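You operate a simulated robot arm through the tools that you are given. There is no shell and no other tool.

Carry out the task below with a simulated two-armed robot. There is one attempt and no reset: what you move stays moved.

JOB
Fill pot G6: glue to its lower band, water to its upper band.
Fine: glue first, from the swing spout; swing the spout back, spill nothing, leave the pot on the plate and the other pots alone. Set down upright: what you pick out. Where these are worked on the way, their far stop is far enough and under half their travel is too little: swing spout.
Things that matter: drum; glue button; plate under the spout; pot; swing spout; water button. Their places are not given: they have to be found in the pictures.

The check looks at the end state, three seconds after you hand in, the way a careful person would. Anything else that was tipped, shoved, dropped, spilled or broken makes it a failure.

ROBOT AND FRAMES
Two 7-joint arms with fingered hands on one trunk that stands fixed in place. Base frame: the origin is at the foot of the trunk, x ahead of it, y to its left, z up. Units: m, rad, N and s.
The left shoulder is at [0.03, 0.136, 1.255], the right one opposite. Each reaches about 1.253 m from its shoulder. Payload 5 kg a hand.
Tool frame (each hand has its own): the origin (TCP) lies between the finger pads and is the grasp point; the fingertips stand 0.042 m ahead of it; z points along the fingers, y is the line along which they close. The gripper opens to 0.208 m; its body begins 0.119 m behind the TCP. The gripper is a hand of 4 fingers: y runs from the thumb to the fingers, the wrist lies at [0, 0, -0.332] in the tool frame, and closing takes about 1.5 s.
Orientation is told as [roll, pitch, yaw] about the base's x, y, z axes, in that order, counted from this pose: with the fingers straight down and closing along the base's y, the tool's x points along the base's -x, its y along +y and its z along -z.

CONTROLS
- The arms move only by the tool move_arm. It takes "left_commands", "right_commands" or both (then of equal length, played together; a hand with none holds still); each is a list of rows, each a list of 6 numbers: the shift along the tool's x, y, z in m, then the turn, a rotation vector about the tool's x, y, z in rad. In form: [[dx, dy, dz, rx, ry, rz], ...]. A call has 1 to 20 rows; each row is the pose to reach, as a shift and turn from the pose commanded when the call began, along the tool's axes at that moment. "left_claw" and "right_claw" are, for a hand that has rows, the closure, from 0 (fully open) to 1 (shut), set as the call begins (left out, the last holds). Rows are played at 5 a second. More than 0.05 m and 0.15 rad between two rows, or a gripper value outside its range, and nothing of the call is played. Where a pose cannot be reached the arm comes as near as it can. A force on the tool above 40 N (or 10 N above the force at the start of the call, whichever is more), or a blocked arm, ends the call early, and 0.2 s more pass. The fingers move at their own pace (about 0.072 m/s each) and stop on an object; they squeeze with about 28 N. The grip force told is the motor's: it shows also when the fingers shut on nothing. Time passes only in rows, and 0.2 s behind the last, so rows that repeat a pose let the fingers close. The reply holds the time, the measured pose of the TCP, the force on the tool along the base axes, the opening and the grip force, in the units named above and with some noise, with the torque about the TCP (base axes, N m) and any sound that the robot's microphone picked up.
- Cameras (640 x 400 px; columns grow to the right, rows downward): "scene" is now at [0.0345, -0.0366, 1.9751]; the picture's right is [-0.48, -0.87, 0.00], its down [-0.70, 0.39, -0.60] and it looks along [0.53, -0.29, -0.80] (base axes); focal length 332 px, centre (320, 200). "left" rides on the left gripper at [-0.101, 0, -0.145] in its tool frame; the picture's right is [0.00, -1.00, 0.00], its down [0.82, 0.00, -0.57] and it looks along [0.57, 0.00, 0.82] (tool axes); focal length 261 px, centre (320, 200). "right" rides on the right gripper at [0.101, 0, -0.145] in its tool frame; the picture's right is [0.00, 1.00, 0.00], its down [-0.82, 0.00, -0.57] and it looks along [-0.57, 0.00, 0.82] (tool axes); focal length 261 px, centre (320, 200).
- get_image(camera): a new picture of that camera. No time passes.
- slide_trunk(by): moves the trunk up (or, below 0, down) by that many m; the arms and the scene camera ride with it, the base frame stays. It gives what a move gives, with no picture.
- finger_targets(finger1, finger2, finger3, thumb_bend, hand): sets how far each is bent, from 0 (flat) to 1 (curled in); at 0.3 the hand is open as for a grip, at 0.7 the pads meet at the TCP. One left out holds its place. A second passes; each finger stops where it meets its share of the squeeze, and holds until it gets a number again. A gripper value or a shape takes the hand back. It gives what a move gives, with no picture; readings hold the bend of each and the force on the fingers (four entries, about 0 where the hand has none), thumb and palm.
- grasp_type(shape, hand): the hand has 4 fingers and takes this shape, open, in about a second: jaw (thumb against the fingers, like two jaws); tri (thumb and two fingers); tip (a fingertip pinch); poke (one finger out to press); point (the index stretched); flat (the hand flat); cup (the hand cupped); fist (a fist). The gripper value then closes the fingers along that shape, each until it touches; the sizes above hold for jaw. It gives what a move gives, with no picture.
- pan_tilt(pan, tilt): turns the head with the scene camera to pan (to the left, within 2.496 rad either way) and tilt (down, from -0.506 to 1.204), counted from straight ahead of the robot. It gives what a move gives.
- locate(camera, pixels): for up to 12 pixels [column, row] of the newest picture of that camera ("zoom" is the newest enlarged one), the place [x, y, z] in the base frame of the surface seen there, good to about 0.002 m. No time passes.
- inspect(camera, box): a new picture of the part [left, top, right, bottom] of that camera's present view, enlarged. No time passes.
- hand_in(): hands the job in; it is judged then, once.

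Open the grippers and draw the arms clear of the work before you hand the job in, unless the task says otherwise.

The tools are called after "Request:" as name(argument=value, ...) on one line, values as JSON. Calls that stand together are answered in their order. move_arm: Moves the arms, as the interface text tells. Its arguments: {"type":"object","properties":{"left_commands":{"type":"array"},"left_claw":{"type":"number"},"right_commands":{"type":"array"},"right_claw":{"type":"number"}},"required":[]} The other tools are called the same way: slide_trunk (by) moves the trunk up or down; grasp_type (shape, hand) gives the hand a shape; finger_targets (finger1, finger2, finger3, thumb_bend, hand) moves the fingers one by one; pan_tilt (pan, tilt) turns the head that bears the scene camera; get_image (camera) takes a picture; locate (camera, pixels) gives the place of the surface under pixels of a picture; inspect (camera, box) takes an enlarged picture of a part of a camera's view; hand_in () hands the job in.

At the start:

```text
time_s: 0.0
left_tool_pos: [0.651, -0.0072, 1.4331]
left_orientation: [0.001, 0.0, 0.0]
left_ft_force: [-0.3, 0.1, 0.9]
left_ft_torque: [-0.01, 0.03, 0.01]
left_opening: 0.2078
left_grasp_force: 0.0
left_shape: jaw
left_bend: [0.3, 0.3, 0.3, 0.3]
left_finger forces: [0.0, 0.1, 0.0, 0.1, 0.1, 0.1]
right_tool_pos: [0.4974, -0.6048, 1.501]
right_orientation: [0.001, 0.0, -0.001]
right_ft_force: [-0.6, -0.2, -0.2]
right_ft_torque: [0.03, -0.01, 0.0]
right_opening: 0.2076
right_grasp_force: 0.1
right_shape: jaw
right_bend: [0.3, 0.3, 0.3, 0.3]
right_finger forces: [0.0, 0.1, 0.0, 0.0, 0.0, 0.1]
trunk travel left (down, up): [-0.275, 0.215]
head pan, tilt (commanded): [-0.506, 0.923]
```

scene: 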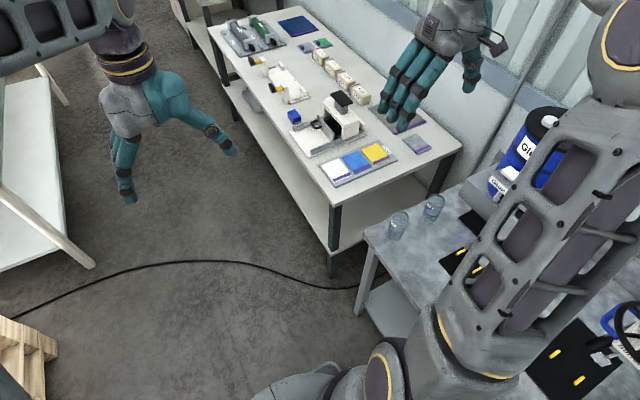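
right: 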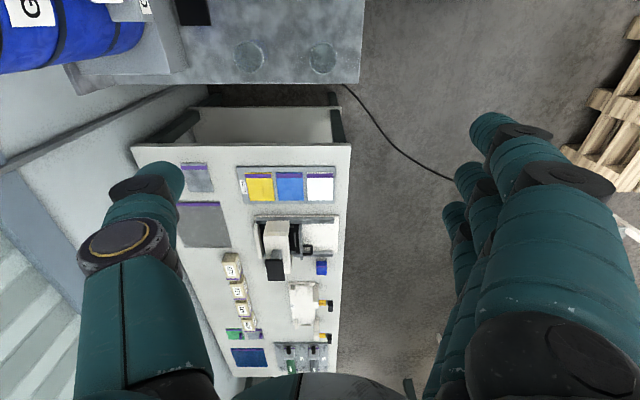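
left: 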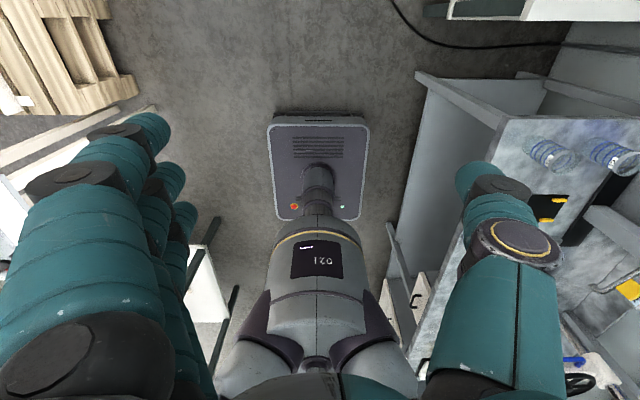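

The scene picture shows a blue drum labelled "GL…" around (535,140) at the right, on a bench to the robot's right. I turn the head to the right to see that bench.

Request:
pan_tilt(pan=-1.2, tilt=0.8)

Request:
get_image(camera="scene")

```text
time_s: 1.1
left_tool_pos: [0.652, -0.0053, 1.432]
left_orientation: [0.0, -0.002, -0.001]
left_ft_force: [-0.4, 1.4, -0.3]
left_ft_torque: [-0.01, 0.0, -0.01]
left_opening: 0.2077
left_grasp_force: 0.1
left_shape: jaw
left_bend: [0.3, 0.3, 0.3, 0.3]
left_finger forces: [0.0, 0.1, 0.1, 0.0, 0.0, 0.0]
right_tool_pos: [0.4971, -0.6049, 1.5016]
right_orientation: [0.001, 0.001, 0.001]
right_ft_force: [-0.1, 0.9, 0.7]
right_ft_torque: [0.01, -0.05, -0.03]
right_opening: 0.2076
right_grasp_force: 0.1
right_shape: jaw
right_bend: [0.3, 0.3, 0.3, 0.3]
right_finger forces: [0.1, 0.1, 0.0, 0.0, 0.0, 0.0]
trunk travel left (down, up): [-0.275, 0.215]
head pan, tilt (commanded): [-1.201, 0.799]
```

```text
taken
```

scene: 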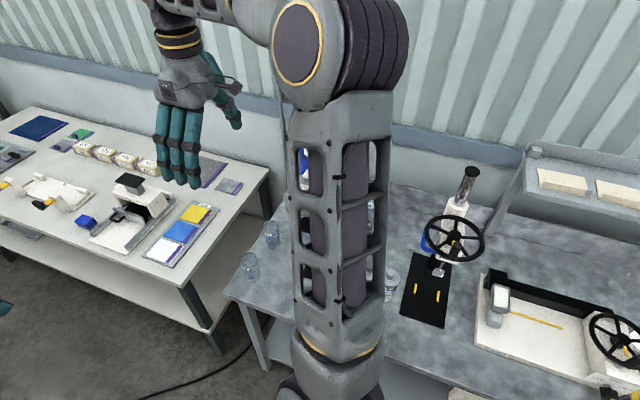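

The right upper arm blocks the middle of the view (around 340,200), where the drum should be. I turn the right hand (yaw −90°) so that its camera looks at the bench on the right, drawing it a bit back.

Request:
move_arm(right_commands=[[0, 0.02, 0, 0, 0, 0.15], [0, 0.04, 0, 0, 0, 0.3], [0, 0.06, 0, 0, 0, 0.45], [0, 0.08, 0, 0, 0, 0.6], [0, 0.1, 0, 0, 0, 0.75], [0, 0.12, 0, 0, 0, 0.9], [0, 0.14, 0, 0, 0, 1.05], [0, 0.16, 0, 0, 0, 1.2], [0, 0.16, 0, 0, 0, 1.35], [0, 0.16, 0, 0, 0, 1.5], [0, 0.16, 0, 0, 0, 1.57]])

Request:
get_image(camera="right")

Request:
get_image(camera="scene")

```text
time_s: 3.5
left_tool_pos: [0.6522, -0.0065, 1.4336]
left_orientation: [0.001, -0.001, 0.0]
left_ft_force: [0.7, -0.3, -1.2]
left_ft_torque: [0.01, -0.02, 0.0]
left_opening: 0.2078
left_grasp_force: 0.1
left_shape: jaw
left_bend: [0.3, 0.3, 0.3, 0.3]
left_finger forces: [0.1, 0.0, 0.0, 0.0, 0.1, 0.0]
right_tool_pos: [0.4977, -0.4431, 1.5011]
right_orientation: [0.0, 0.001, -1.569]
right_ft_force: [0.0, -0.2, 0.8]
right_ft_torque: [0.0, 0.02, 0.0]
right_opening: 0.2077
right_grasp_force: 0.1
right_shape: jaw
right_bend: [0.3, 0.3, 0.3, 0.3]
right_finger forces: [0.0, 0.1, 0.0, 0.0, 0.0, 0.0]
trunk travel left (down, up): [-0.275, 0.215]
head pan, tilt (commanded): [-1.201, 0.799]
```

```text
taken
```

right: 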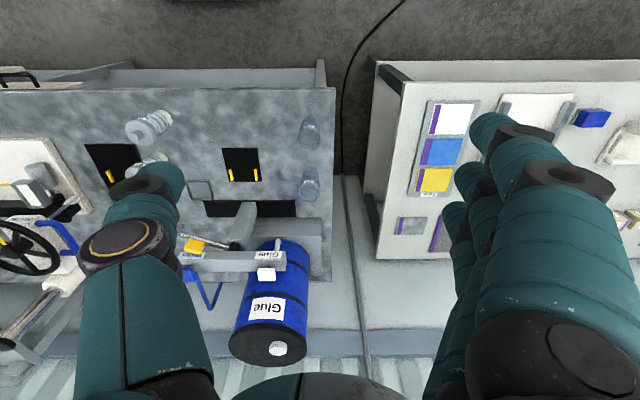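

```text
taken
```

scene: 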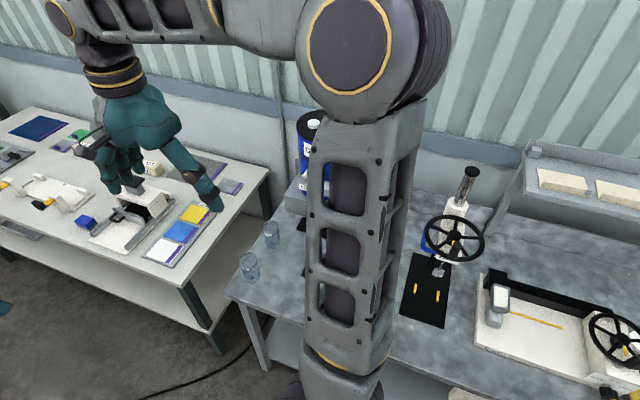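

The right camera now gives a map-like view: drum "Glue" at (270,310), a spout assembly at (235,258), clear pots at (152,125), (150,160), (310,132), (308,182), a dark panel with yellow marks at (241,163). I enlarge the key regions.

Request:
inspect(camera="right", box=[170, 90, 350, 202])

Request:
inspect(camera="right", box=[160, 180, 340, 292])

Request:
inspect(camera="right", box=[40, 80, 240, 205])

Request:
locate(camera="right", pixels=[[310, 132], [308, 182], [152, 125], [241, 155], [200, 190], [235, 205], [270, 260], [278, 349], [225, 258], [235, 225], [335, 95], [215, 282]])

```text
3.56 times, centred on (260, 146) of right
```

zoom: 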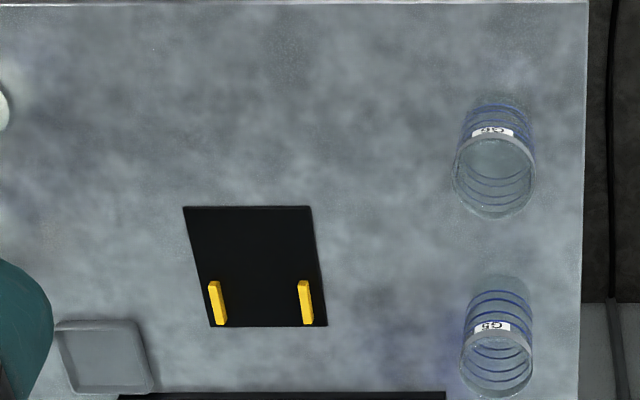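

```text
3.56 times, centred on (250, 236) of right
```

zoom: 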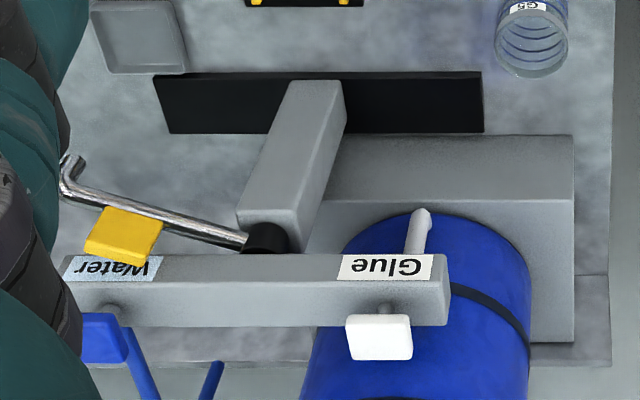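

```text
3.20 times, centred on (140, 142) of right
```

zoom: 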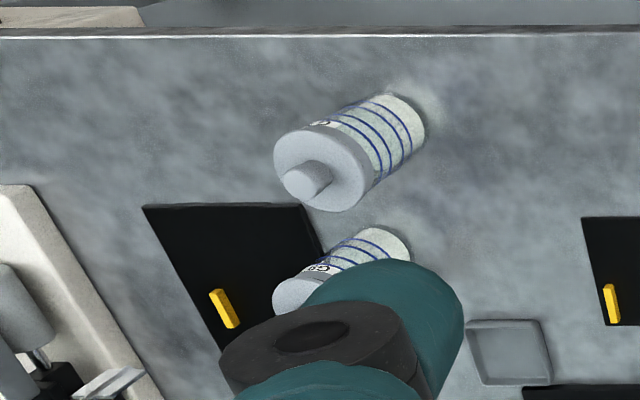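

```text
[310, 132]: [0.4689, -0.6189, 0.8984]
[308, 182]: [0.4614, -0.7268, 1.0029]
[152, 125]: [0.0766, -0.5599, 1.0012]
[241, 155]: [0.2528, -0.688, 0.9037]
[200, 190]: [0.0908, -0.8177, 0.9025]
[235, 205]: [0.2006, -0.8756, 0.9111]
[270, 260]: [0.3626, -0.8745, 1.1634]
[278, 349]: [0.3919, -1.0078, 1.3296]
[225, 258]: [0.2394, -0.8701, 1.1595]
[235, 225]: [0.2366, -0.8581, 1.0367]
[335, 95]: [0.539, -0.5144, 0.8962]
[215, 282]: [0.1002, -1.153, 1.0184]
```

Pot G6 is the open clear pot at zoom (495,150) ≈ base (0.46,−0.65); G5 stands next to it. I swing both hands away forward/left so the scene camera gets a free look at the bench.

Request:
move_arm(right_commands=[[0.01, 0.04, 0, 0, 0, 0], [0.02, 0.08, 0, 0, 0, 0], [0.03, 0.12, 0, 0, 0, 0], [0.04, 0.16, 0, 0, 0, 0], [0.05, 0.2, 0, 0, 0, 0], [0.06, 0.24, 0, 0, 0, 0], [0.07, 0.28, 0, 0, 0, 0]], left_commands=[[0, 0.04, 0, 0, 0, 0], [0, 0.08, 0, 0, 0, 0], [0, 0.12, 0, 0, 0, 0], [0, 0.16, 0, 0, 0, 0], [0, 0.2, 0, 0, 0, 0], [0, 0.24, 0, 0, 0, 0], [0, 0.28, 0, 0, 0, 0]])

Request:
pan_tilt(pan=-1.2, tilt=0.8)

Request:
get_image(camera="scene")

Request:
get_image(camera="right")

```text
time_s: 5.1
left_tool_pos: [0.654, 0.2745, 1.4315]
left_orientation: [-0.001, 0.003, -0.004]
left_ft_force: [1.3, 1.5, -1.2]
left_ft_torque: [-0.05, 0.18, -0.02]
left_opening: 0.2081
left_grasp_force: 0.0
left_shape: jaw
left_bend: [0.3, 0.3, 0.3, 0.3]
left_finger forces: [0.0, 0.0, 0.0, 0.1, 0.0, 0.0]
right_tool_pos: [0.7802, -0.3692, 1.4997]
right_orientation: [-0.001, -0.002, -1.57]
right_ft_force: [0.2, 0.5, 0.5]
right_ft_torque: [-0.1, 0.13, 0.01]
right_opening: 0.208
right_grasp_force: 0.1
right_shape: jaw
right_bend: [0.3, 0.3, 0.3, 0.3]
right_finger forces: [0.1, 0.0, 0.1, 0.0, 0.0, 0.0]
trunk travel left (down, up): [-0.275, 0.215]
head pan, tilt (commanded): [-1.201, 0.799]
```

```text
time_s: 5.7
left_tool_pos: [0.6523, 0.2725, 1.434]
left_orientation: [0.001, 0.0, 0.0]
left_ft_force: [0.2, -0.8, -0.1]
left_ft_torque: [-0.05, -0.02, 0.03]
left_opening: 0.2077
left_grasp_force: 0.0
left_shape: jaw
left_bend: [0.3, 0.3, 0.3, 0.3]
left_finger forces: [0.0, 0.1, 0.1, 0.0, 0.0, 0.1]
right_tool_pos: [0.7782, -0.3703, 1.5007]
right_orientation: [0.0, 0.0, -1.569]
right_ft_force: [-0.1, 0.6, -0.4]
right_ft_torque: [-0.04, 0.03, -0.01]
right_opening: 0.2079
right_grasp_force: 0.0
right_shape: jaw
right_bend: [0.3, 0.3, 0.3, 0.3]
right_finger forces: [0.0, 0.0, 0.0, 0.0, 0.1, 0.0]
trunk travel left (down, up): [-0.275, 0.215]
head pan, tilt (commanded): [-1.201, 0.799]
```

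```text
taken
```

scene: 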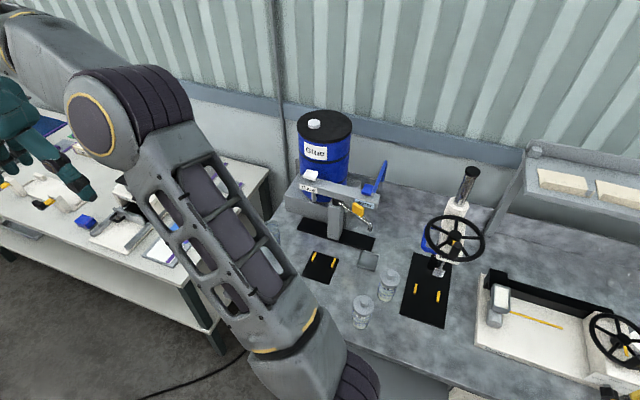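

```text
taken
```

right: 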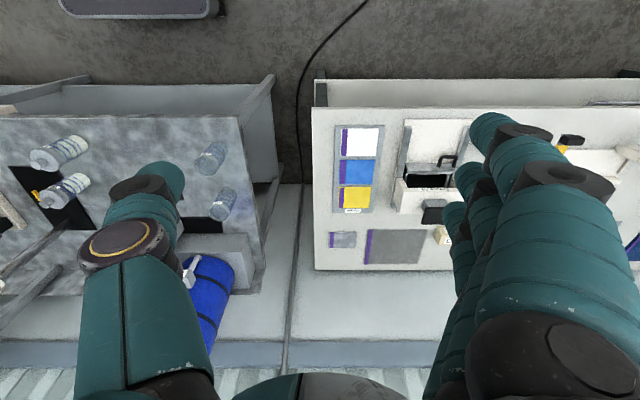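

Now the scene camera sees the filling station at (340,190) clear of the arm. I enlarge it.

Request:
inspect(camera="scene", box=[270, 100, 430, 200])

Request:
inspect(camera="scene", box=[290, 170, 410, 245])

Request:
inspect(camera="scene", box=[270, 220, 450, 332])

```text
4.00 times, centred on (350, 150) of scene
```

zoom: 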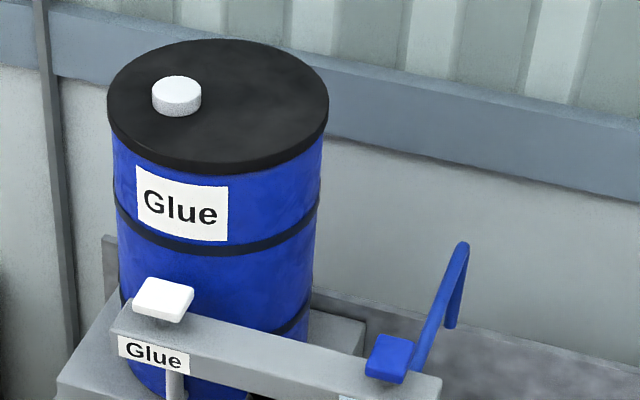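

```text
5.33 times, centred on (350, 208) of scene
```

zoom: 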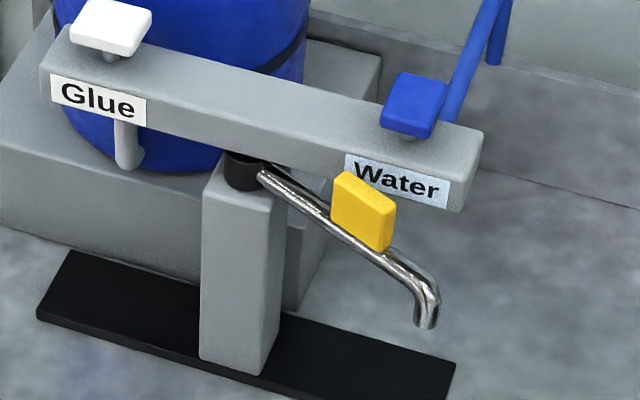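

```text
3.56 times, centred on (360, 276) of scene
```

zoom: 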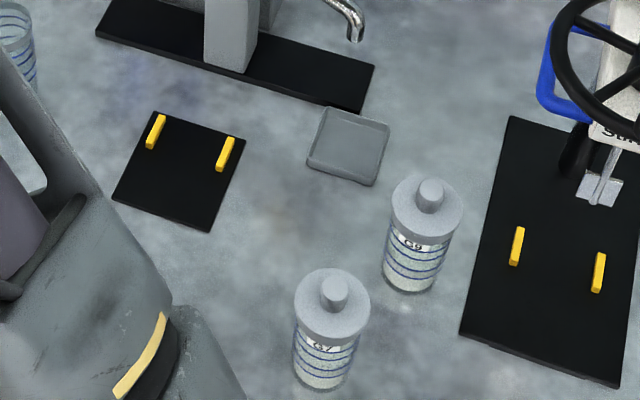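

The station: column with a chrome swing spout (yellow paddle) now parked to the right over a grey drip tray, white glue lever and blue water lever on the beam, and a black plate with two yellow guides. I re-take the zoom of the head and measure points there.

Request:
inspect(camera="scene", box=[290, 165, 410, 240])

Request:
locate(camera="zoom", pixels=[[110, 48], [85, 75], [412, 125], [415, 160], [95, 125], [395, 205], [365, 240], [345, 200], [385, 270], [425, 350], [265, 205], [125, 185]])

Request:
inspect(camera="scene", box=[290, 170, 410, 245])

```text
5.33 times, centred on (350, 202) of scene
```

zoom: 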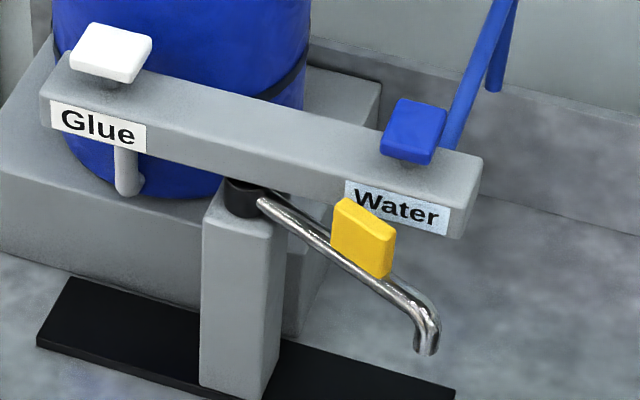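

```text
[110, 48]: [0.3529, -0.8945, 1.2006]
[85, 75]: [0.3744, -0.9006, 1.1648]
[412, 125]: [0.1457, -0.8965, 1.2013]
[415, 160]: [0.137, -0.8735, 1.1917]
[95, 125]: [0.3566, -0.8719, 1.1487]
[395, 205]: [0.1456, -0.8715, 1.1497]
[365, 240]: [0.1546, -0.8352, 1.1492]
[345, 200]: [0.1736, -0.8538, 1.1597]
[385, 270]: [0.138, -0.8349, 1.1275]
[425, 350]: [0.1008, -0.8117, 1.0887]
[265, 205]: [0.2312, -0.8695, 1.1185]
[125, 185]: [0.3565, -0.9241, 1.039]
```

```text
5.33 times, centred on (350, 208) of scene
```

zoom: 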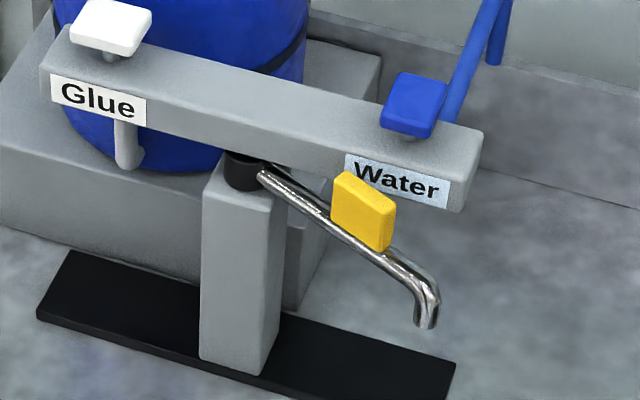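

Glue pad top ≈ (0.353,−0.895,1.20), water pad ≈ (0.146,−0.897,1.20), spout tip ≈ (0.10,−0.81,1.09), paddle ≈ (0.155,−0.84,1.14). I bring the right hand in front of the bench, tilted so its camera looks more level, to see the pots' bands and the station.

Request:
move_arm(right_commands=[[0, -0.04, 0.0, 0, 0, 0], [0, -0.08, 0.0, 0, 0, 0], [0, -0.12, 0.01, 0, -0.05, 0], [0, -0.16, 0.02, 0, -0.1, 0], [0, -0.2, 0.03, 0, -0.15, 0], [0, -0.24, 0.04, 0, -0.2, 0], [0, -0.28, 0.05, 0, -0.25, 0], [0, -0.32, 0.06, 0, -0.3, 0], [0, -0.34, 0.07, 0, -0.35, 0], [0, -0.36, 0.08, 0, -0.4, 0], [0, -0.38, 0.09, 0, -0.45, 0], [0, -0.4, 0.1, 0, -0.5, 0]])

Request:
get_image(camera="right")

Request:
get_image(camera="scene")

```text
time_s: 8.3
left_tool_pos: [0.651, 0.2725, 1.4323]
left_orientation: [0.0, -0.001, 0.001]
left_ft_force: [-0.7, -0.7, 0.2]
left_ft_torque: [-0.01, -0.04, 0.03]
left_opening: 0.2081
left_grasp_force: 0.0
left_shape: jaw
left_bend: [0.3, 0.3, 0.3, 0.3]
left_finger forces: [0.0, 0.1, 0.0, 0.0, 0.1, 0.0]
right_tool_pos: [0.3762, -0.374, 1.4028]
right_orientation: [0.0, -0.501, -1.569]
right_ft_force: [-0.4, 0.3, 0.1]
right_ft_torque: [-0.03, -0.02, 0.0]
right_opening: 0.2079
right_grasp_force: 0.0
right_shape: jaw
right_bend: [0.3, 0.3, 0.3, 0.3]
right_finger forces: [0.1, 0.0, 0.1, 0.0, 0.0, 0.0]
trunk travel left (down, up): [-0.275, 0.215]
head pan, tilt (commanded): [-1.201, 0.799]
```

```text
taken
```

right: 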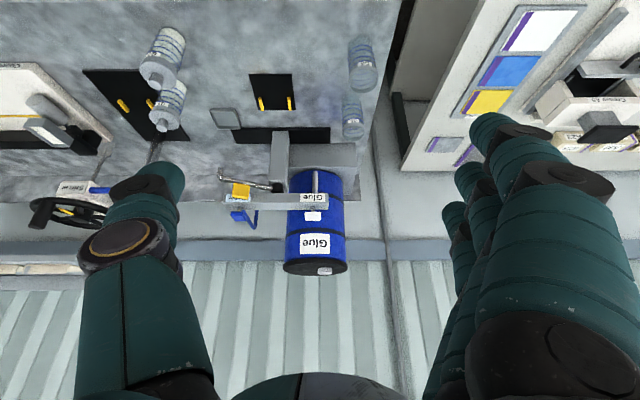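

```text
taken
```

scene: 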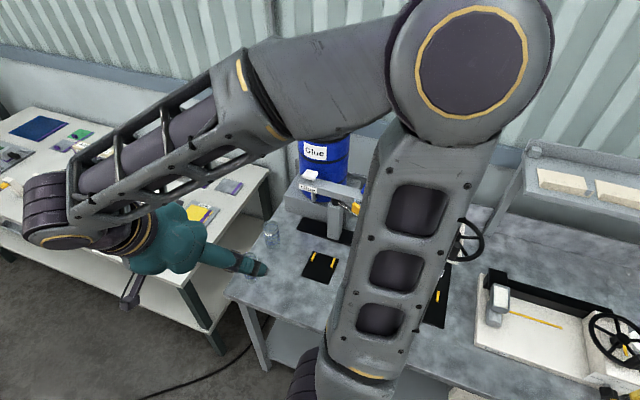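

The right camera sees G6 at (362,65), G5 at (352,115), the plate at (272,92). I enlarge the pots and the station from here.

Request:
inspect(camera="right", box=[320, 20, 416, 80])

Request:
inspect(camera="right", box=[200, 60, 360, 160])

Request:
locate(camera="zoom", pixels=[[200, 60], [365, 60], [380, 185], [205, 195], [245, 165], [360, 165], [50, 200], [165, 200], [60, 260], [150, 270], [620, 195], [600, 280]])

Request:
inspect(camera="right", box=[200, 150, 360, 250])

Request:
locate(camera="zoom", pixels=[[95, 90], [140, 140], [290, 140], [135, 185], [180, 155], [430, 190], [455, 265], [500, 210], [390, 230], [320, 150]])

```text
6.67 times, centred on (368, 50) of right
```

zoom: 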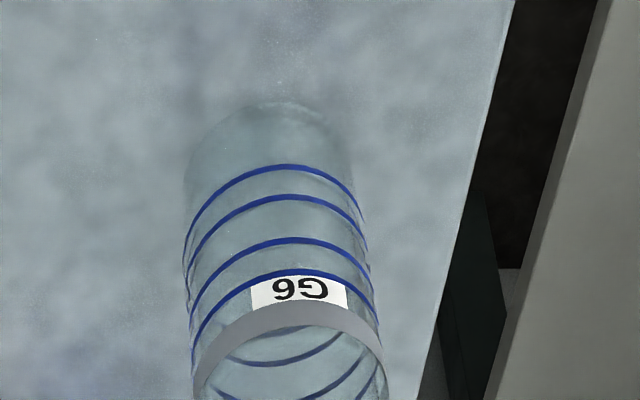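

```text
4.00 times, centred on (280, 110) of right
```

zoom: 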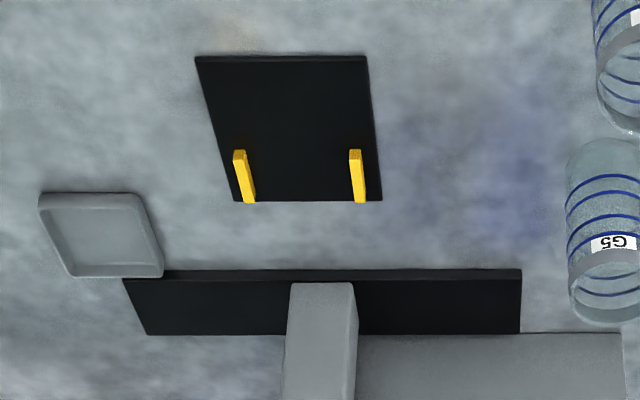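

```text
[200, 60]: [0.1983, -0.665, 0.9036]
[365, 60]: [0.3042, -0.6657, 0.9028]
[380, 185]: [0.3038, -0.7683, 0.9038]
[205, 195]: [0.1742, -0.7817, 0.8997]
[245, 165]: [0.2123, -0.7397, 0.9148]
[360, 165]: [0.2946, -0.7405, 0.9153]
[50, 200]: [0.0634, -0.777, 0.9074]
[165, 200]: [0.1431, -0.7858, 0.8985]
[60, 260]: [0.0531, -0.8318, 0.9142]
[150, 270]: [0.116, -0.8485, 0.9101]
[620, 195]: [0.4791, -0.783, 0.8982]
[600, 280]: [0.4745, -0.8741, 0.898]
```

```text
4.00 times, centred on (280, 200) of right
```

zoom: 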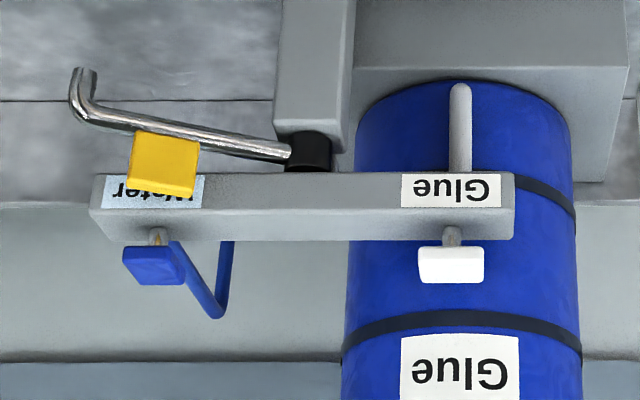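

```text
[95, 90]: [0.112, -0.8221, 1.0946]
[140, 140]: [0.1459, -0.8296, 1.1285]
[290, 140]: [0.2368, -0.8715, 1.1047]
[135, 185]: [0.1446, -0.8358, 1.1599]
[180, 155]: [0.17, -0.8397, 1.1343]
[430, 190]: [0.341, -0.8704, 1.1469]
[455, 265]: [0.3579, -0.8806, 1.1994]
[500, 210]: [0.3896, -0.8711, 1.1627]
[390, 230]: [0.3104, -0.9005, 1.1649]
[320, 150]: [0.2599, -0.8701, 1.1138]
```

Each pot carries four blue lines in two pairs – the lower pair bounds the lower band, the upper pair the upper band. Plate spans x 0.198–0.304, y −0.665…−0.77 at z 0.9035 with guides at x≈0.212 and 0.295. I now measure pots G6 and G5.

Request:
inspect(camera="right", box=[310, 30, 422, 100])

Request:
locate(camera="zoom", pixels=[[240, 230], [290, 205], [345, 210], [385, 250], [330, 190], [255, 290], [375, 300], [235, 110], [230, 150], [300, 260], [270, 360], [330, 360]])

Request:
inspect(camera="right", box=[310, 80, 406, 140])

```text
5.71 times, centred on (366, 65) of right
```

zoom: 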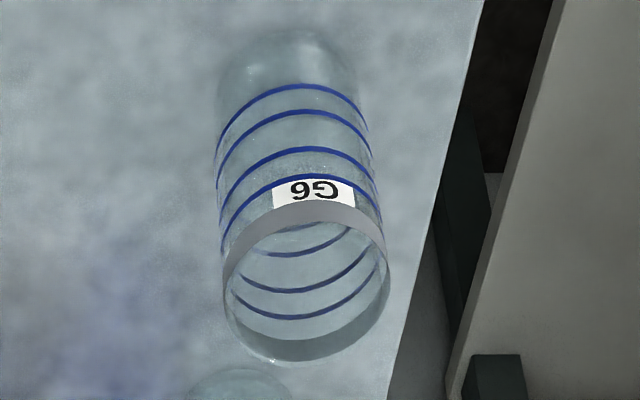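

```text
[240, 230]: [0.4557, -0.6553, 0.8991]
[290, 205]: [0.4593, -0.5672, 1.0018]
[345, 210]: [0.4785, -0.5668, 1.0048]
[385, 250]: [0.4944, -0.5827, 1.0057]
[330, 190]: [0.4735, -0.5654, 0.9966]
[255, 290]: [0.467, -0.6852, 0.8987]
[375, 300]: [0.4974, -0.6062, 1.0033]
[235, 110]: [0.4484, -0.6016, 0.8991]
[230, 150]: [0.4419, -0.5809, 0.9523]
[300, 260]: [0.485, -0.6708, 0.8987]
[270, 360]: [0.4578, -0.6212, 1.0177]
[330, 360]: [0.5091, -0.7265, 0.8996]
```

```text
6.67 times, centred on (358, 110) of right
```

zoom: 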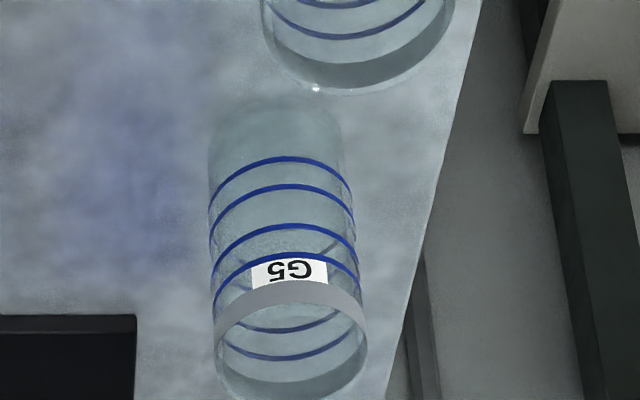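

G6's rim points put its axis near (0.468,−0.597), radius ≈0.03, rim z≈1.005; G5 is ~0.13 farther back. I bring the right hand upright above G6 at z 1.25 for a check from above.

Request:
move_arm(right_commands=[[-0.0175, 0.0131, 0.0344, 0, 0.0714, 0], [-0.035, 0.0263, 0.0689, 0, 0.1428, 0], [-0.0525, 0.0394, 0.1033, 0, 0.2143, 0], [-0.07, 0.0526, 0.1378, 0, 0.2857, 0], [-0.0875, 0.0657, 0.1722, 0, 0.3571, 0], [-0.105, 0.0789, 0.2067, 0, 0.4286, 0], [-0.1225, 0.092, 0.2411, 0, 0.5, 0]])

Request:
get_image(camera="right")

Request:
get_image(camera="scene")

```text
time_s: 9.9
left_tool_pos: [0.6524, 0.2681, 1.4335]
left_orientation: [0.002, 0.001, -0.001]
left_ft_force: [0.8, -1.3, 0.0]
left_ft_torque: [0.2, 0.11, -0.01]
left_opening: 0.2079
left_grasp_force: 0.1
left_shape: jaw
left_bend: [0.3, 0.3, 0.3, 0.3]
left_finger forces: [0.1, 0.1, 0.1, 0.0, 0.0, 0.0]
right_tool_pos: [0.4701, -0.5974, 1.2511]
right_orientation: [-0.001, 0.001, -1.571]
right_ft_force: [1.2, -0.7, -0.2]
right_ft_torque: [0.17, 0.13, 0.04]
right_opening: 0.2079
right_grasp_force: 0.0
right_shape: jaw
right_bend: [0.3, 0.3, 0.3, 0.3]
right_finger forces: [0.1, 0.1, 0.1, 0.0, 0.1, 0.1]
trunk travel left (down, up): [-0.275, 0.215]
head pan, tilt (commanded): [-1.201, 0.799]
```

```text
taken
```

right: 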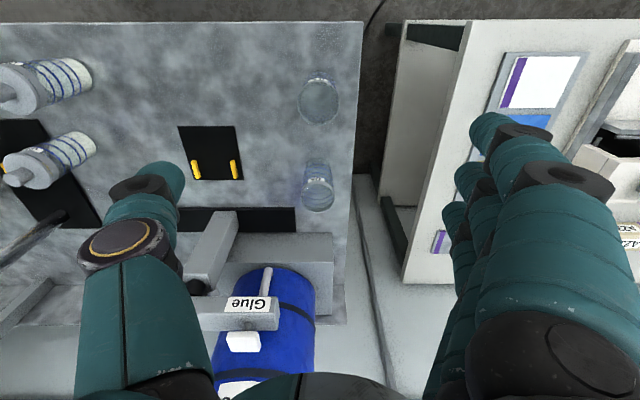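

```text
taken
```

scene: 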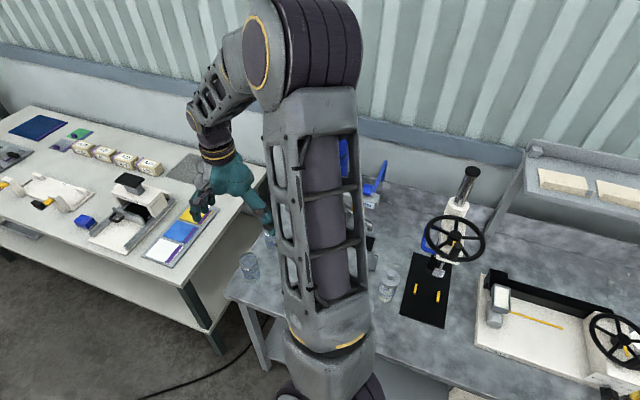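

G6 shows at (319,100) in the right camera, G5 at (318,187). I enlarge and measure G6's rim from this nearly overhead view.

Request:
inspect(camera="right", box=[272, 60, 368, 120])

Request:
inspect(camera="right", box=[240, 60, 400, 160])

Request:
locate(camera="zoom", pixels=[[318, 48], [280, 60], [355, 60], [238, 100], [396, 100], [238, 170], [396, 170], [240, 200], [394, 200], [270, 240], [318, 255], [360, 240]])

```text
6.67 times, centred on (320, 90) of right
```

zoom: 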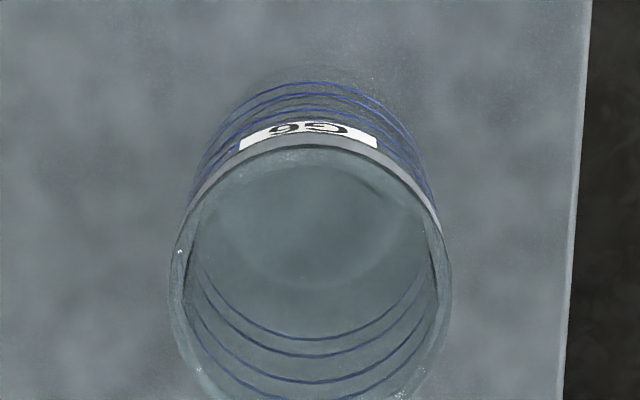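

```text
4.00 times, centred on (320, 110) of right
```

zoom: 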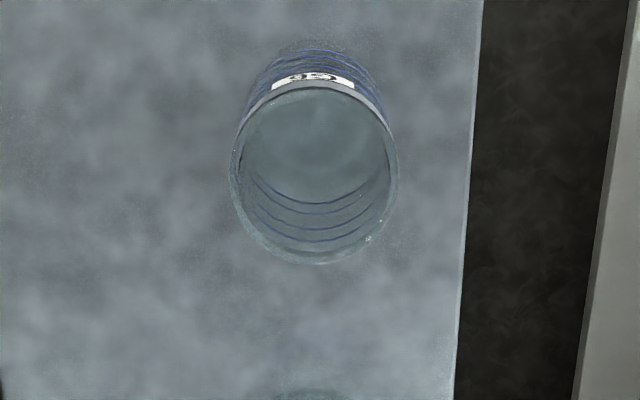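

```text
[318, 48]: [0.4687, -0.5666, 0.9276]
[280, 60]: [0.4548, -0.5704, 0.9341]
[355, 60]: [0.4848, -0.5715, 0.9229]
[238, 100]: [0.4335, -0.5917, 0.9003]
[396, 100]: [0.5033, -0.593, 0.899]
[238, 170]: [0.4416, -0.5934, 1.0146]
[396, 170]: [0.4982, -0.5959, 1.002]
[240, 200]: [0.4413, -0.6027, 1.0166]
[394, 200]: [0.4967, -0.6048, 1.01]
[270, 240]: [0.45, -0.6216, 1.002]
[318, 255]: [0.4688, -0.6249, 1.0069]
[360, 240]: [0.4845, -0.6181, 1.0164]
```

The rim gives centre (0.4695,−0.596), r≈0.0295 – the hand is right above. Before lowering, I check how close the neighbouring table's edge is to the finger side.

Request:
get_image(camera="right")

Request:
locate(camera="right", pixels=[[410, 60], [466, 60], [405, 200], [440, 200], [404, 280], [360, 60], [318, 165], [318, 210], [303, 190], [333, 190]])

```text
taken
```

right: 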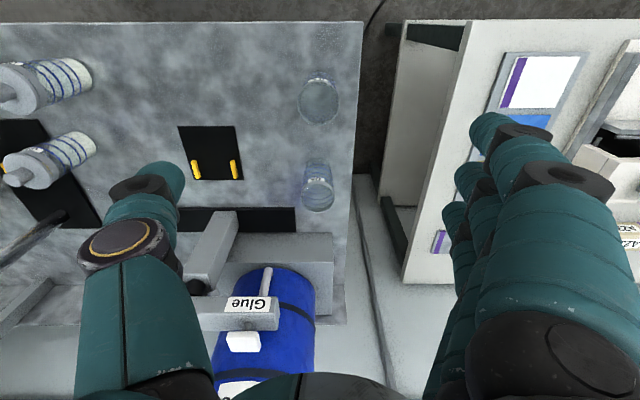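

```text
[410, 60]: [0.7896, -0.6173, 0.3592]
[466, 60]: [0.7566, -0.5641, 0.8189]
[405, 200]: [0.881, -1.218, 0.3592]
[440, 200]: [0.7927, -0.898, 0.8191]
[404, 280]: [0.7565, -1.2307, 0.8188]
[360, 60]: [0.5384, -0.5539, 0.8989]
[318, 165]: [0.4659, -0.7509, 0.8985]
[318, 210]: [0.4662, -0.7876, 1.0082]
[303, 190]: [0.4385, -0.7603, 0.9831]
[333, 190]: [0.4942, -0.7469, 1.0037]
```

The other table begins at x≈0.757, and G5 sits at y≈−0.758, so the descent is clear. I lower the open hand around G6 to TCP z≈0.962.

Request:
move_arm(right_commands=[[0.001, 0, 0.04, 0, 0, 0], [0.001, 0, 0.08, 0, 0, 0], [0.001, 0, 0.12, 0, 0, 0], [0.001, 0, 0.16, 0, 0, 0], [0.001, 0, 0.2, 0, 0, 0], [0.001, 0, 0.235, 0, 0, 0], [0.001, 0, 0.265, 0, 0, 0], [0.001, 0, 0.288, 0, 0, 0]])

Request:
get_image(camera="right")

Request:
get_image(camera="scene")

```text
time_s: 11.7
left_tool_pos: [0.6521, 0.2716, 1.4336]
left_orientation: [0.0, -0.001, -0.001]
left_ft_force: [0.2, -0.6, -0.5]
left_ft_torque: [0.03, 0.0, 0.01]
left_opening: 0.2081
left_grasp_force: 0.2
left_shape: jaw
left_bend: [0.3, 0.3, 0.3, 0.3]
left_finger forces: [0.0, 0.0, 0.0, 0.0, 0.0, 0.0]
right_tool_pos: [0.4703, -0.5944, 0.9585]
right_orientation: [0.001, 0.0, -1.569]
right_ft_force: [1.8, -0.7, 0.4]
right_ft_torque: [0.05, 0.04, 0.0]
right_opening: 0.2081
right_grasp_force: 0.0
right_shape: jaw
right_bend: [0.3, 0.3, 0.3, 0.3]
right_finger forces: [0.0, 0.1, 0.0, 0.0, 0.0, 0.0]
trunk travel left (down, up): [-0.275, 0.215]
head pan, tilt (commanded): [-1.201, 0.799]
```

```text
taken
```

right: 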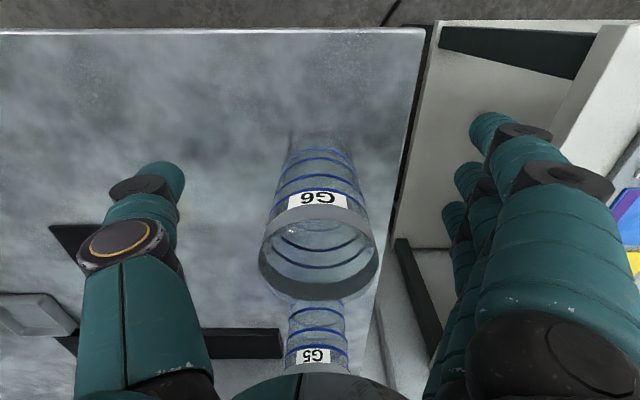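

```text
taken
```

scene: 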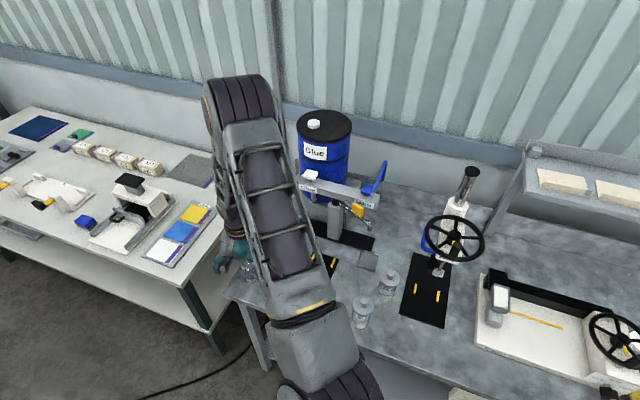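

The pot stands centred between thumb (140,200) and fingers (500,170). I close the hand with a few holding rows.

Request:
move_arm(right_commands=[[0, 0, 0, 0, 0, 0], [0, 0, 0, 0, 0, 0], [0, 0, 0, 0, 0, 0], [0, 0, 0, 0, 0, 0], [0, 0, 0, 0, 0, 0], [0, 0, 0, 0, 0, 0], [0, 0, 0, 0, 0, 0], [0, 0, 0, 0, 0, 0], [0, 0, 0, 0, 0, 0], [0, 0, 0, 0, 0, 0]], right_claw=1)

Request:
get_image(camera="right")

```text
time_s: 13.9
left_tool_pos: [0.651, 0.2714, 1.4351]
left_orientation: [0.0, 0.001, 0.0]
left_ft_force: [0.0, 0.0, 0.1]
left_ft_torque: [-0.02, 0.03, 0.01]
left_opening: 0.2079
left_grasp_force: 0.1
left_shape: jaw
left_bend: [0.3, 0.3, 0.3, 0.3]
left_finger forces: [0.0, 0.0, 0.0, 0.0, 0.1, 0.0]
right_tool_pos: [0.4696, -0.596, 0.9581]
right_orientation: [-0.001, 0.0, -1.569]
right_ft_force: [-0.7, -0.5, 0.3]
right_ft_torque: [0.01, 0.02, 0.01]
right_opening: 0.0328
right_grasp_force: 28.3
right_shape: jaw
right_bend: [0.7, 0.73, 0.71, 0.7]
right_finger forces: [7.8, 9.2, 8.2, 0.0, 23.4, 0.0]
trunk travel left (down, up): [-0.275, 0.215]
head pan, tilt (commanded): [-1.201, 0.799]
```

```text
taken
```

right: 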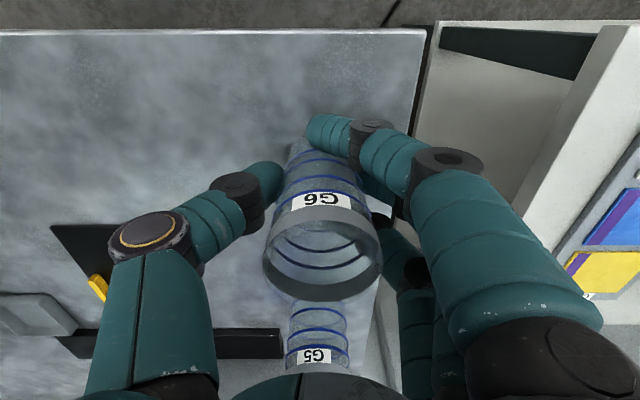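

Grip holds (fingers 8–9 N each, thumb 23 N). I lift G6 by 12 cm and look.

Request:
move_arm(right_commands=[[0, 0, -0.01, 0, 0, 0], [0, 0, -0.03, 0, 0, 0], [0, 0, -0.06, 0, 0, 0], [0, 0, -0.09, 0, 0, 0], [0, 0, -0.12, 0, 0, 0], [0, 0, -0.12, 0, 0, 0]])

Request:
get_image(camera="right")

Request:
get_image(camera="scene")

```text
time_s: 15.3
left_tool_pos: [0.6516, 0.2716, 1.434]
left_orientation: [0.0, -0.002, -0.001]
left_ft_force: [0.1, 0.3, 0.0]
left_ft_torque: [0.04, 0.05, 0.01]
left_opening: 0.2081
left_grasp_force: 0.0
left_shape: jaw
left_bend: [0.3, 0.3, 0.3, 0.3]
left_finger forces: [0.0, 0.0, 0.1, 0.0, 0.0, 0.0]
right_tool_pos: [0.4702, -0.5985, 1.0793]
right_orientation: [-0.001, 0.001, -1.568]
right_ft_force: [0.2, 0.3, -0.6]
right_ft_torque: [0.04, 0.02, 0.02]
right_opening: 0.033
right_grasp_force: 27.2
right_shape: jaw
right_bend: [0.7, 0.73, 0.71, 0.7]
right_finger forces: [7.7, 9.2, 8.2, 0.1, 23.3, 0.1]
trunk travel left (down, up): [-0.275, 0.215]
head pan, tilt (commanded): [-1.201, 0.799]
```

```text
taken
```

right: 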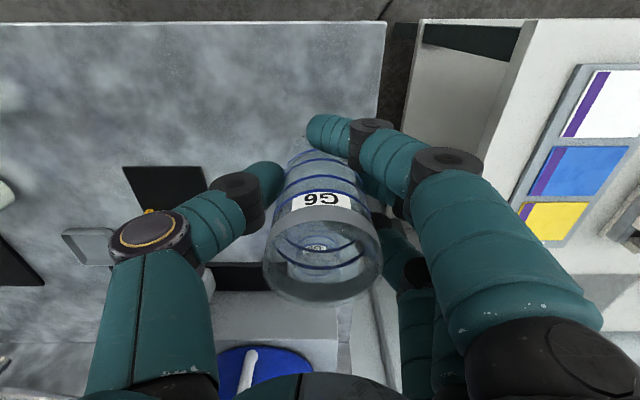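

```text
taken
```

scene: 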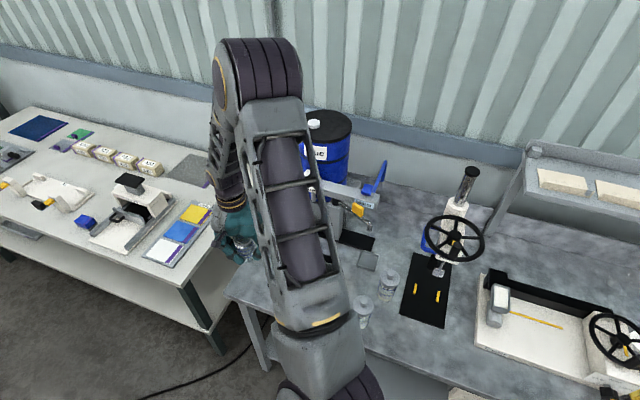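

G6 hangs upright in the grip, label toward the robot. I want the left hand camera as an observer in front; first I check where the right elbow and upper arm are so the arms don't meet.

Request:
locate(camera="scene", pixels=[[260, 65], [232, 90], [300, 120], [330, 250], [325, 300], [320, 350], [225, 180], [260, 150]])

Request:
get_image(camera="left")

```text
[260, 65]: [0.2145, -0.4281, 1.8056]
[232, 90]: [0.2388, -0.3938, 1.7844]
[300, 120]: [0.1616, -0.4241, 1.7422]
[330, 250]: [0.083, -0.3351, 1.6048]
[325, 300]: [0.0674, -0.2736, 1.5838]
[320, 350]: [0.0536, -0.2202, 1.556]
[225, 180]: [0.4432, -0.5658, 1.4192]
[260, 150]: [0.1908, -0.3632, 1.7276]
```

```text
taken
```

left: 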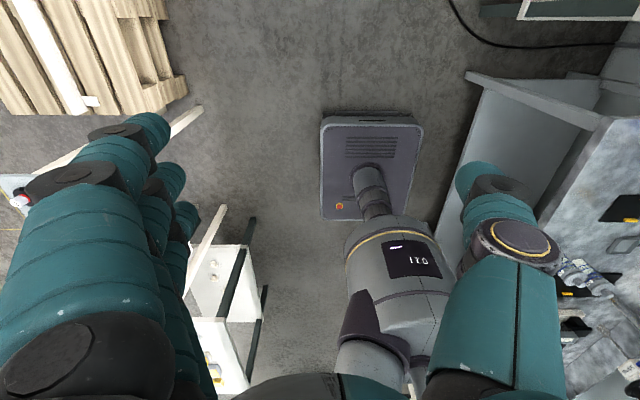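

The right elbow is at ≈(0.22,−0.44,1.75) and its forearm goes to (0.44,−0.57,1.42), so the left hand can come to (0.615,−0.28,1.14) well clear. I move it there turning it to face the bench.

Request:
move_arm(left_commands=[[0.0026, -0.0394, 0.0, 0, 0, -0.064], [0.0051, -0.0789, 0.01, 0, 0, -0.128], [0.0077, -0.1183, 0.03, 0, 0, -0.192], [0.0103, -0.1577, 0.055, 0, 0, -0.255], [0.0129, -0.1971, 0.08, 0, 0, -0.319], [0.0154, -0.2366, 0.105, 0, 0, -0.383], [0.018, -0.276, 0.13, 0, 0, -0.447], [0.0206, -0.3154, 0.155, 0, 0, -0.511], [0.0231, -0.3549, 0.18, 0, 0, -0.575], [0.0257, -0.3943, 0.205, 0, 0, -0.639], [0.0283, -0.4337, 0.23, 0, 0, -0.702], [0.0309, -0.4731, 0.255, 0, 0, -0.766], [0.0334, -0.5126, 0.275, 0, 0, -0.83], [0.036, -0.552, 0.292, 0, 0, -0.894]])

Request:
move_arm(left_commands=[[0, 0, 0, 0, 0.1, 0], [0, 0, 0, 0, 0.2, 0], [0, 0, 0, 0, 0.3, 0], [0, 0, 0, 0, 0.4, 0], [0, 0, 0, 0, 0.5, 0], [0, 0, 0, 0, 0.64, 0]])

Request:
get_image(camera="left")

Request:
get_image(camera="scene")

```text
time_s: 18.3
left_tool_pos: [0.6152, -0.2821, 1.1407]
left_orientation: [0.0, -0.002, 0.895]
left_ft_force: [0.1, -0.3, -0.8]
left_ft_torque: [0.04, 0.09, -0.02]
left_opening: 0.2079
left_grasp_force: 0.0
left_shape: jaw
left_bend: [0.3, 0.3, 0.3, 0.3]
left_finger forces: [0.1, 0.0, 0.1, 0.0, 0.0, 0.0]
right_tool_pos: [0.4701, -0.5997, 1.079]
right_orientation: [0.0, 0.002, -1.57]
right_ft_force: [-0.4, -0.7, -2.3]
right_ft_torque: [0.13, -0.02, -0.01]
right_opening: 0.0329
right_grasp_force: 28.4
right_shape: jaw
right_bend: [0.7, 0.73, 0.71, 0.7]
right_finger forces: [7.9, 9.3, 8.4, 0.1, 23.3, 0.0]
trunk travel left (down, up): [-0.275, 0.215]
head pan, tilt (commanded): [-1.201, 0.799]
```

```text
time_s: 19.7
left_tool_pos: [0.6187, -0.2777, 1.1413]
left_orientation: [0.0, 0.645, 0.893]
left_ft_force: [0.6, 0.1, -0.2]
left_ft_torque: [0.01, 0.07, -0.04]
left_opening: 0.2078
left_grasp_force: 0.0
left_shape: jaw
left_bend: [0.3, 0.3, 0.3, 0.3]
left_finger forces: [0.0, 0.0, 0.1, 0.1, 0.0, 0.0]
right_tool_pos: [0.4711, -0.5974, 1.0802]
right_orientation: [-0.001, 0.001, -1.569]
right_ft_force: [1.1, 1.2, -0.6]
right_ft_torque: [-0.14, 0.21, 0.01]
right_opening: 0.0326
right_grasp_force: 28.5
right_shape: jaw
right_bend: [0.7, 0.73, 0.71, 0.7]
right_finger forces: [7.9, 9.3, 8.4, 0.1, 23.3, 0.0]
trunk travel left (down, up): [-0.275, 0.215]
head pan, tilt (commanded): [-1.201, 0.799]
```

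```text
taken
```

left: 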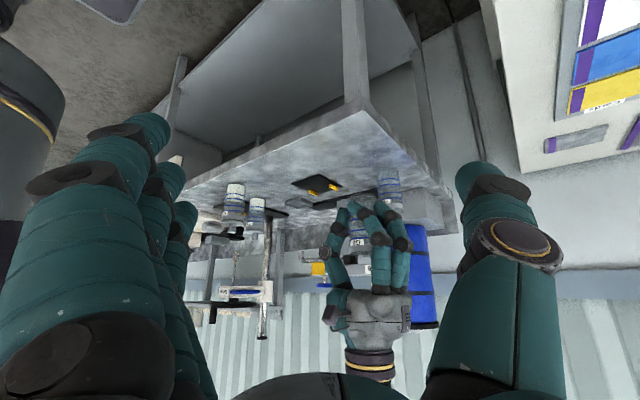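

```text
taken
```

scene: 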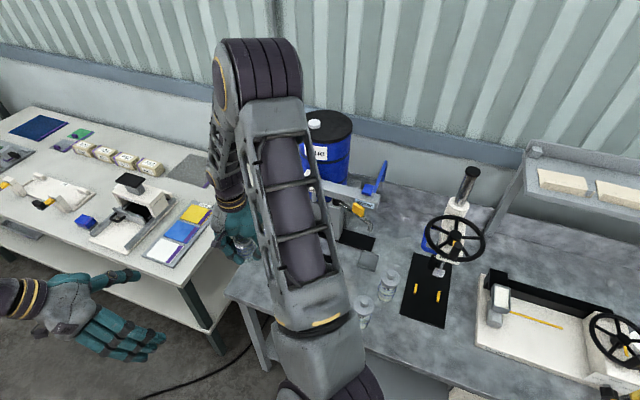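

The left camera (upside-down view) now sees the plate at (320,186) and the station. I enlarge the plate area and measure the yellow guides.

Request:
inspect(camera="left", box=[272, 160, 368, 220])

Request:
inspect(camera="left", box=[272, 160, 368, 220])

```text
6.67 times, centred on (320, 190) of left
```

zoom: 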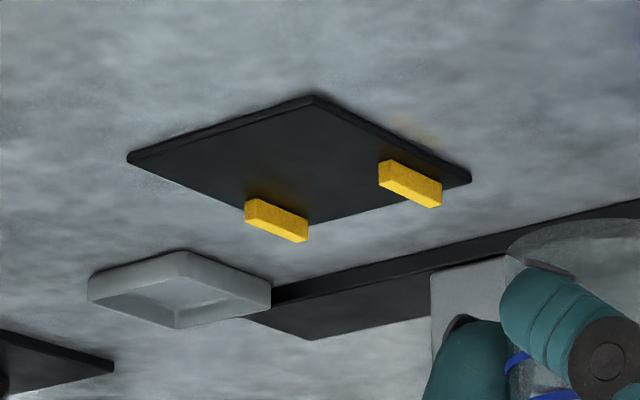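

```text
6.67 times, centred on (320, 190) of left
```

zoom: 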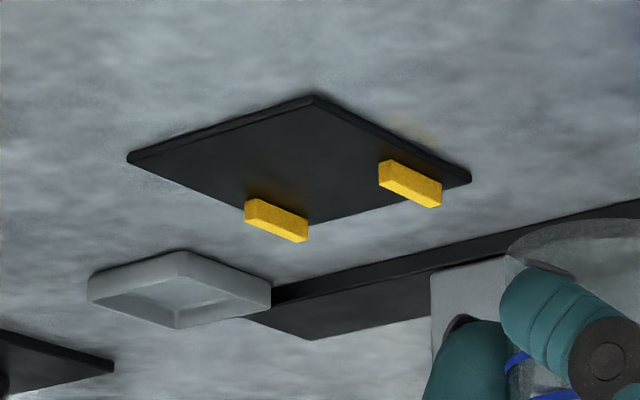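

Request:
locate(camera="zoom", pixels=[[250, 218], [305, 236], [250, 226], [382, 178], [438, 200], [400, 188], [130, 158], [313, 100], [465, 180], [300, 225], [183, 258], [180, 322]])

```text
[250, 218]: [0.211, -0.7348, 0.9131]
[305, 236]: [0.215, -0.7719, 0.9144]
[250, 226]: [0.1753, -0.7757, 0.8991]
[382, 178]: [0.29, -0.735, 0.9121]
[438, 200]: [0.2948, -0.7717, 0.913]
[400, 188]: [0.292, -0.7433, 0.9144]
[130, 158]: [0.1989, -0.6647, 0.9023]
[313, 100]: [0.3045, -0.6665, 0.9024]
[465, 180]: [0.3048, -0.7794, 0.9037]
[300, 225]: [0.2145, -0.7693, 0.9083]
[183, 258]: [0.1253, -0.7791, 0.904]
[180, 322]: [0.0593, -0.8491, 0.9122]
```

Guides: x≈0.211 and 0.2945, y −0.735…−0.772; plate centre ≈(0.252,−0.7225). To know where the outlet will come, I measure the spout's pivot and tip from the left camera.

Request:
inspect(camera="left", box=[290, 215, 370, 265])

Request:
inspect(camera="scene", box=[310, 170, 406, 230])

```text
8.00 times, centred on (330, 240) of left
```

zoom: 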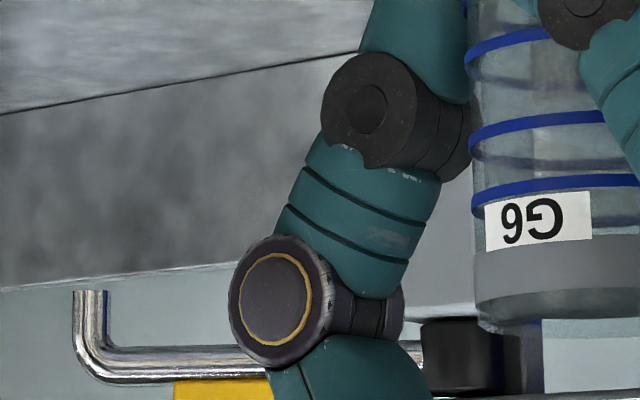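

```text
6.67 times, centred on (358, 200) of scene
```

zoom: 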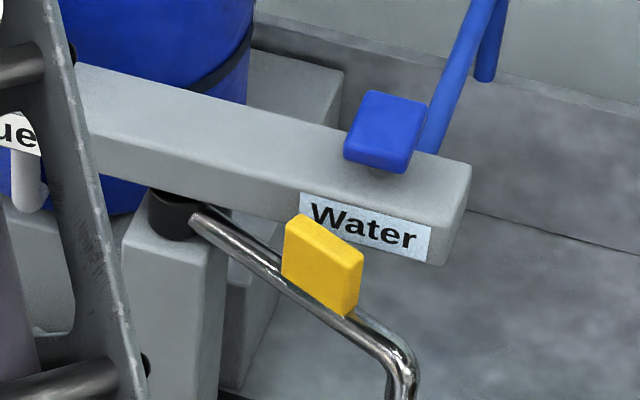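

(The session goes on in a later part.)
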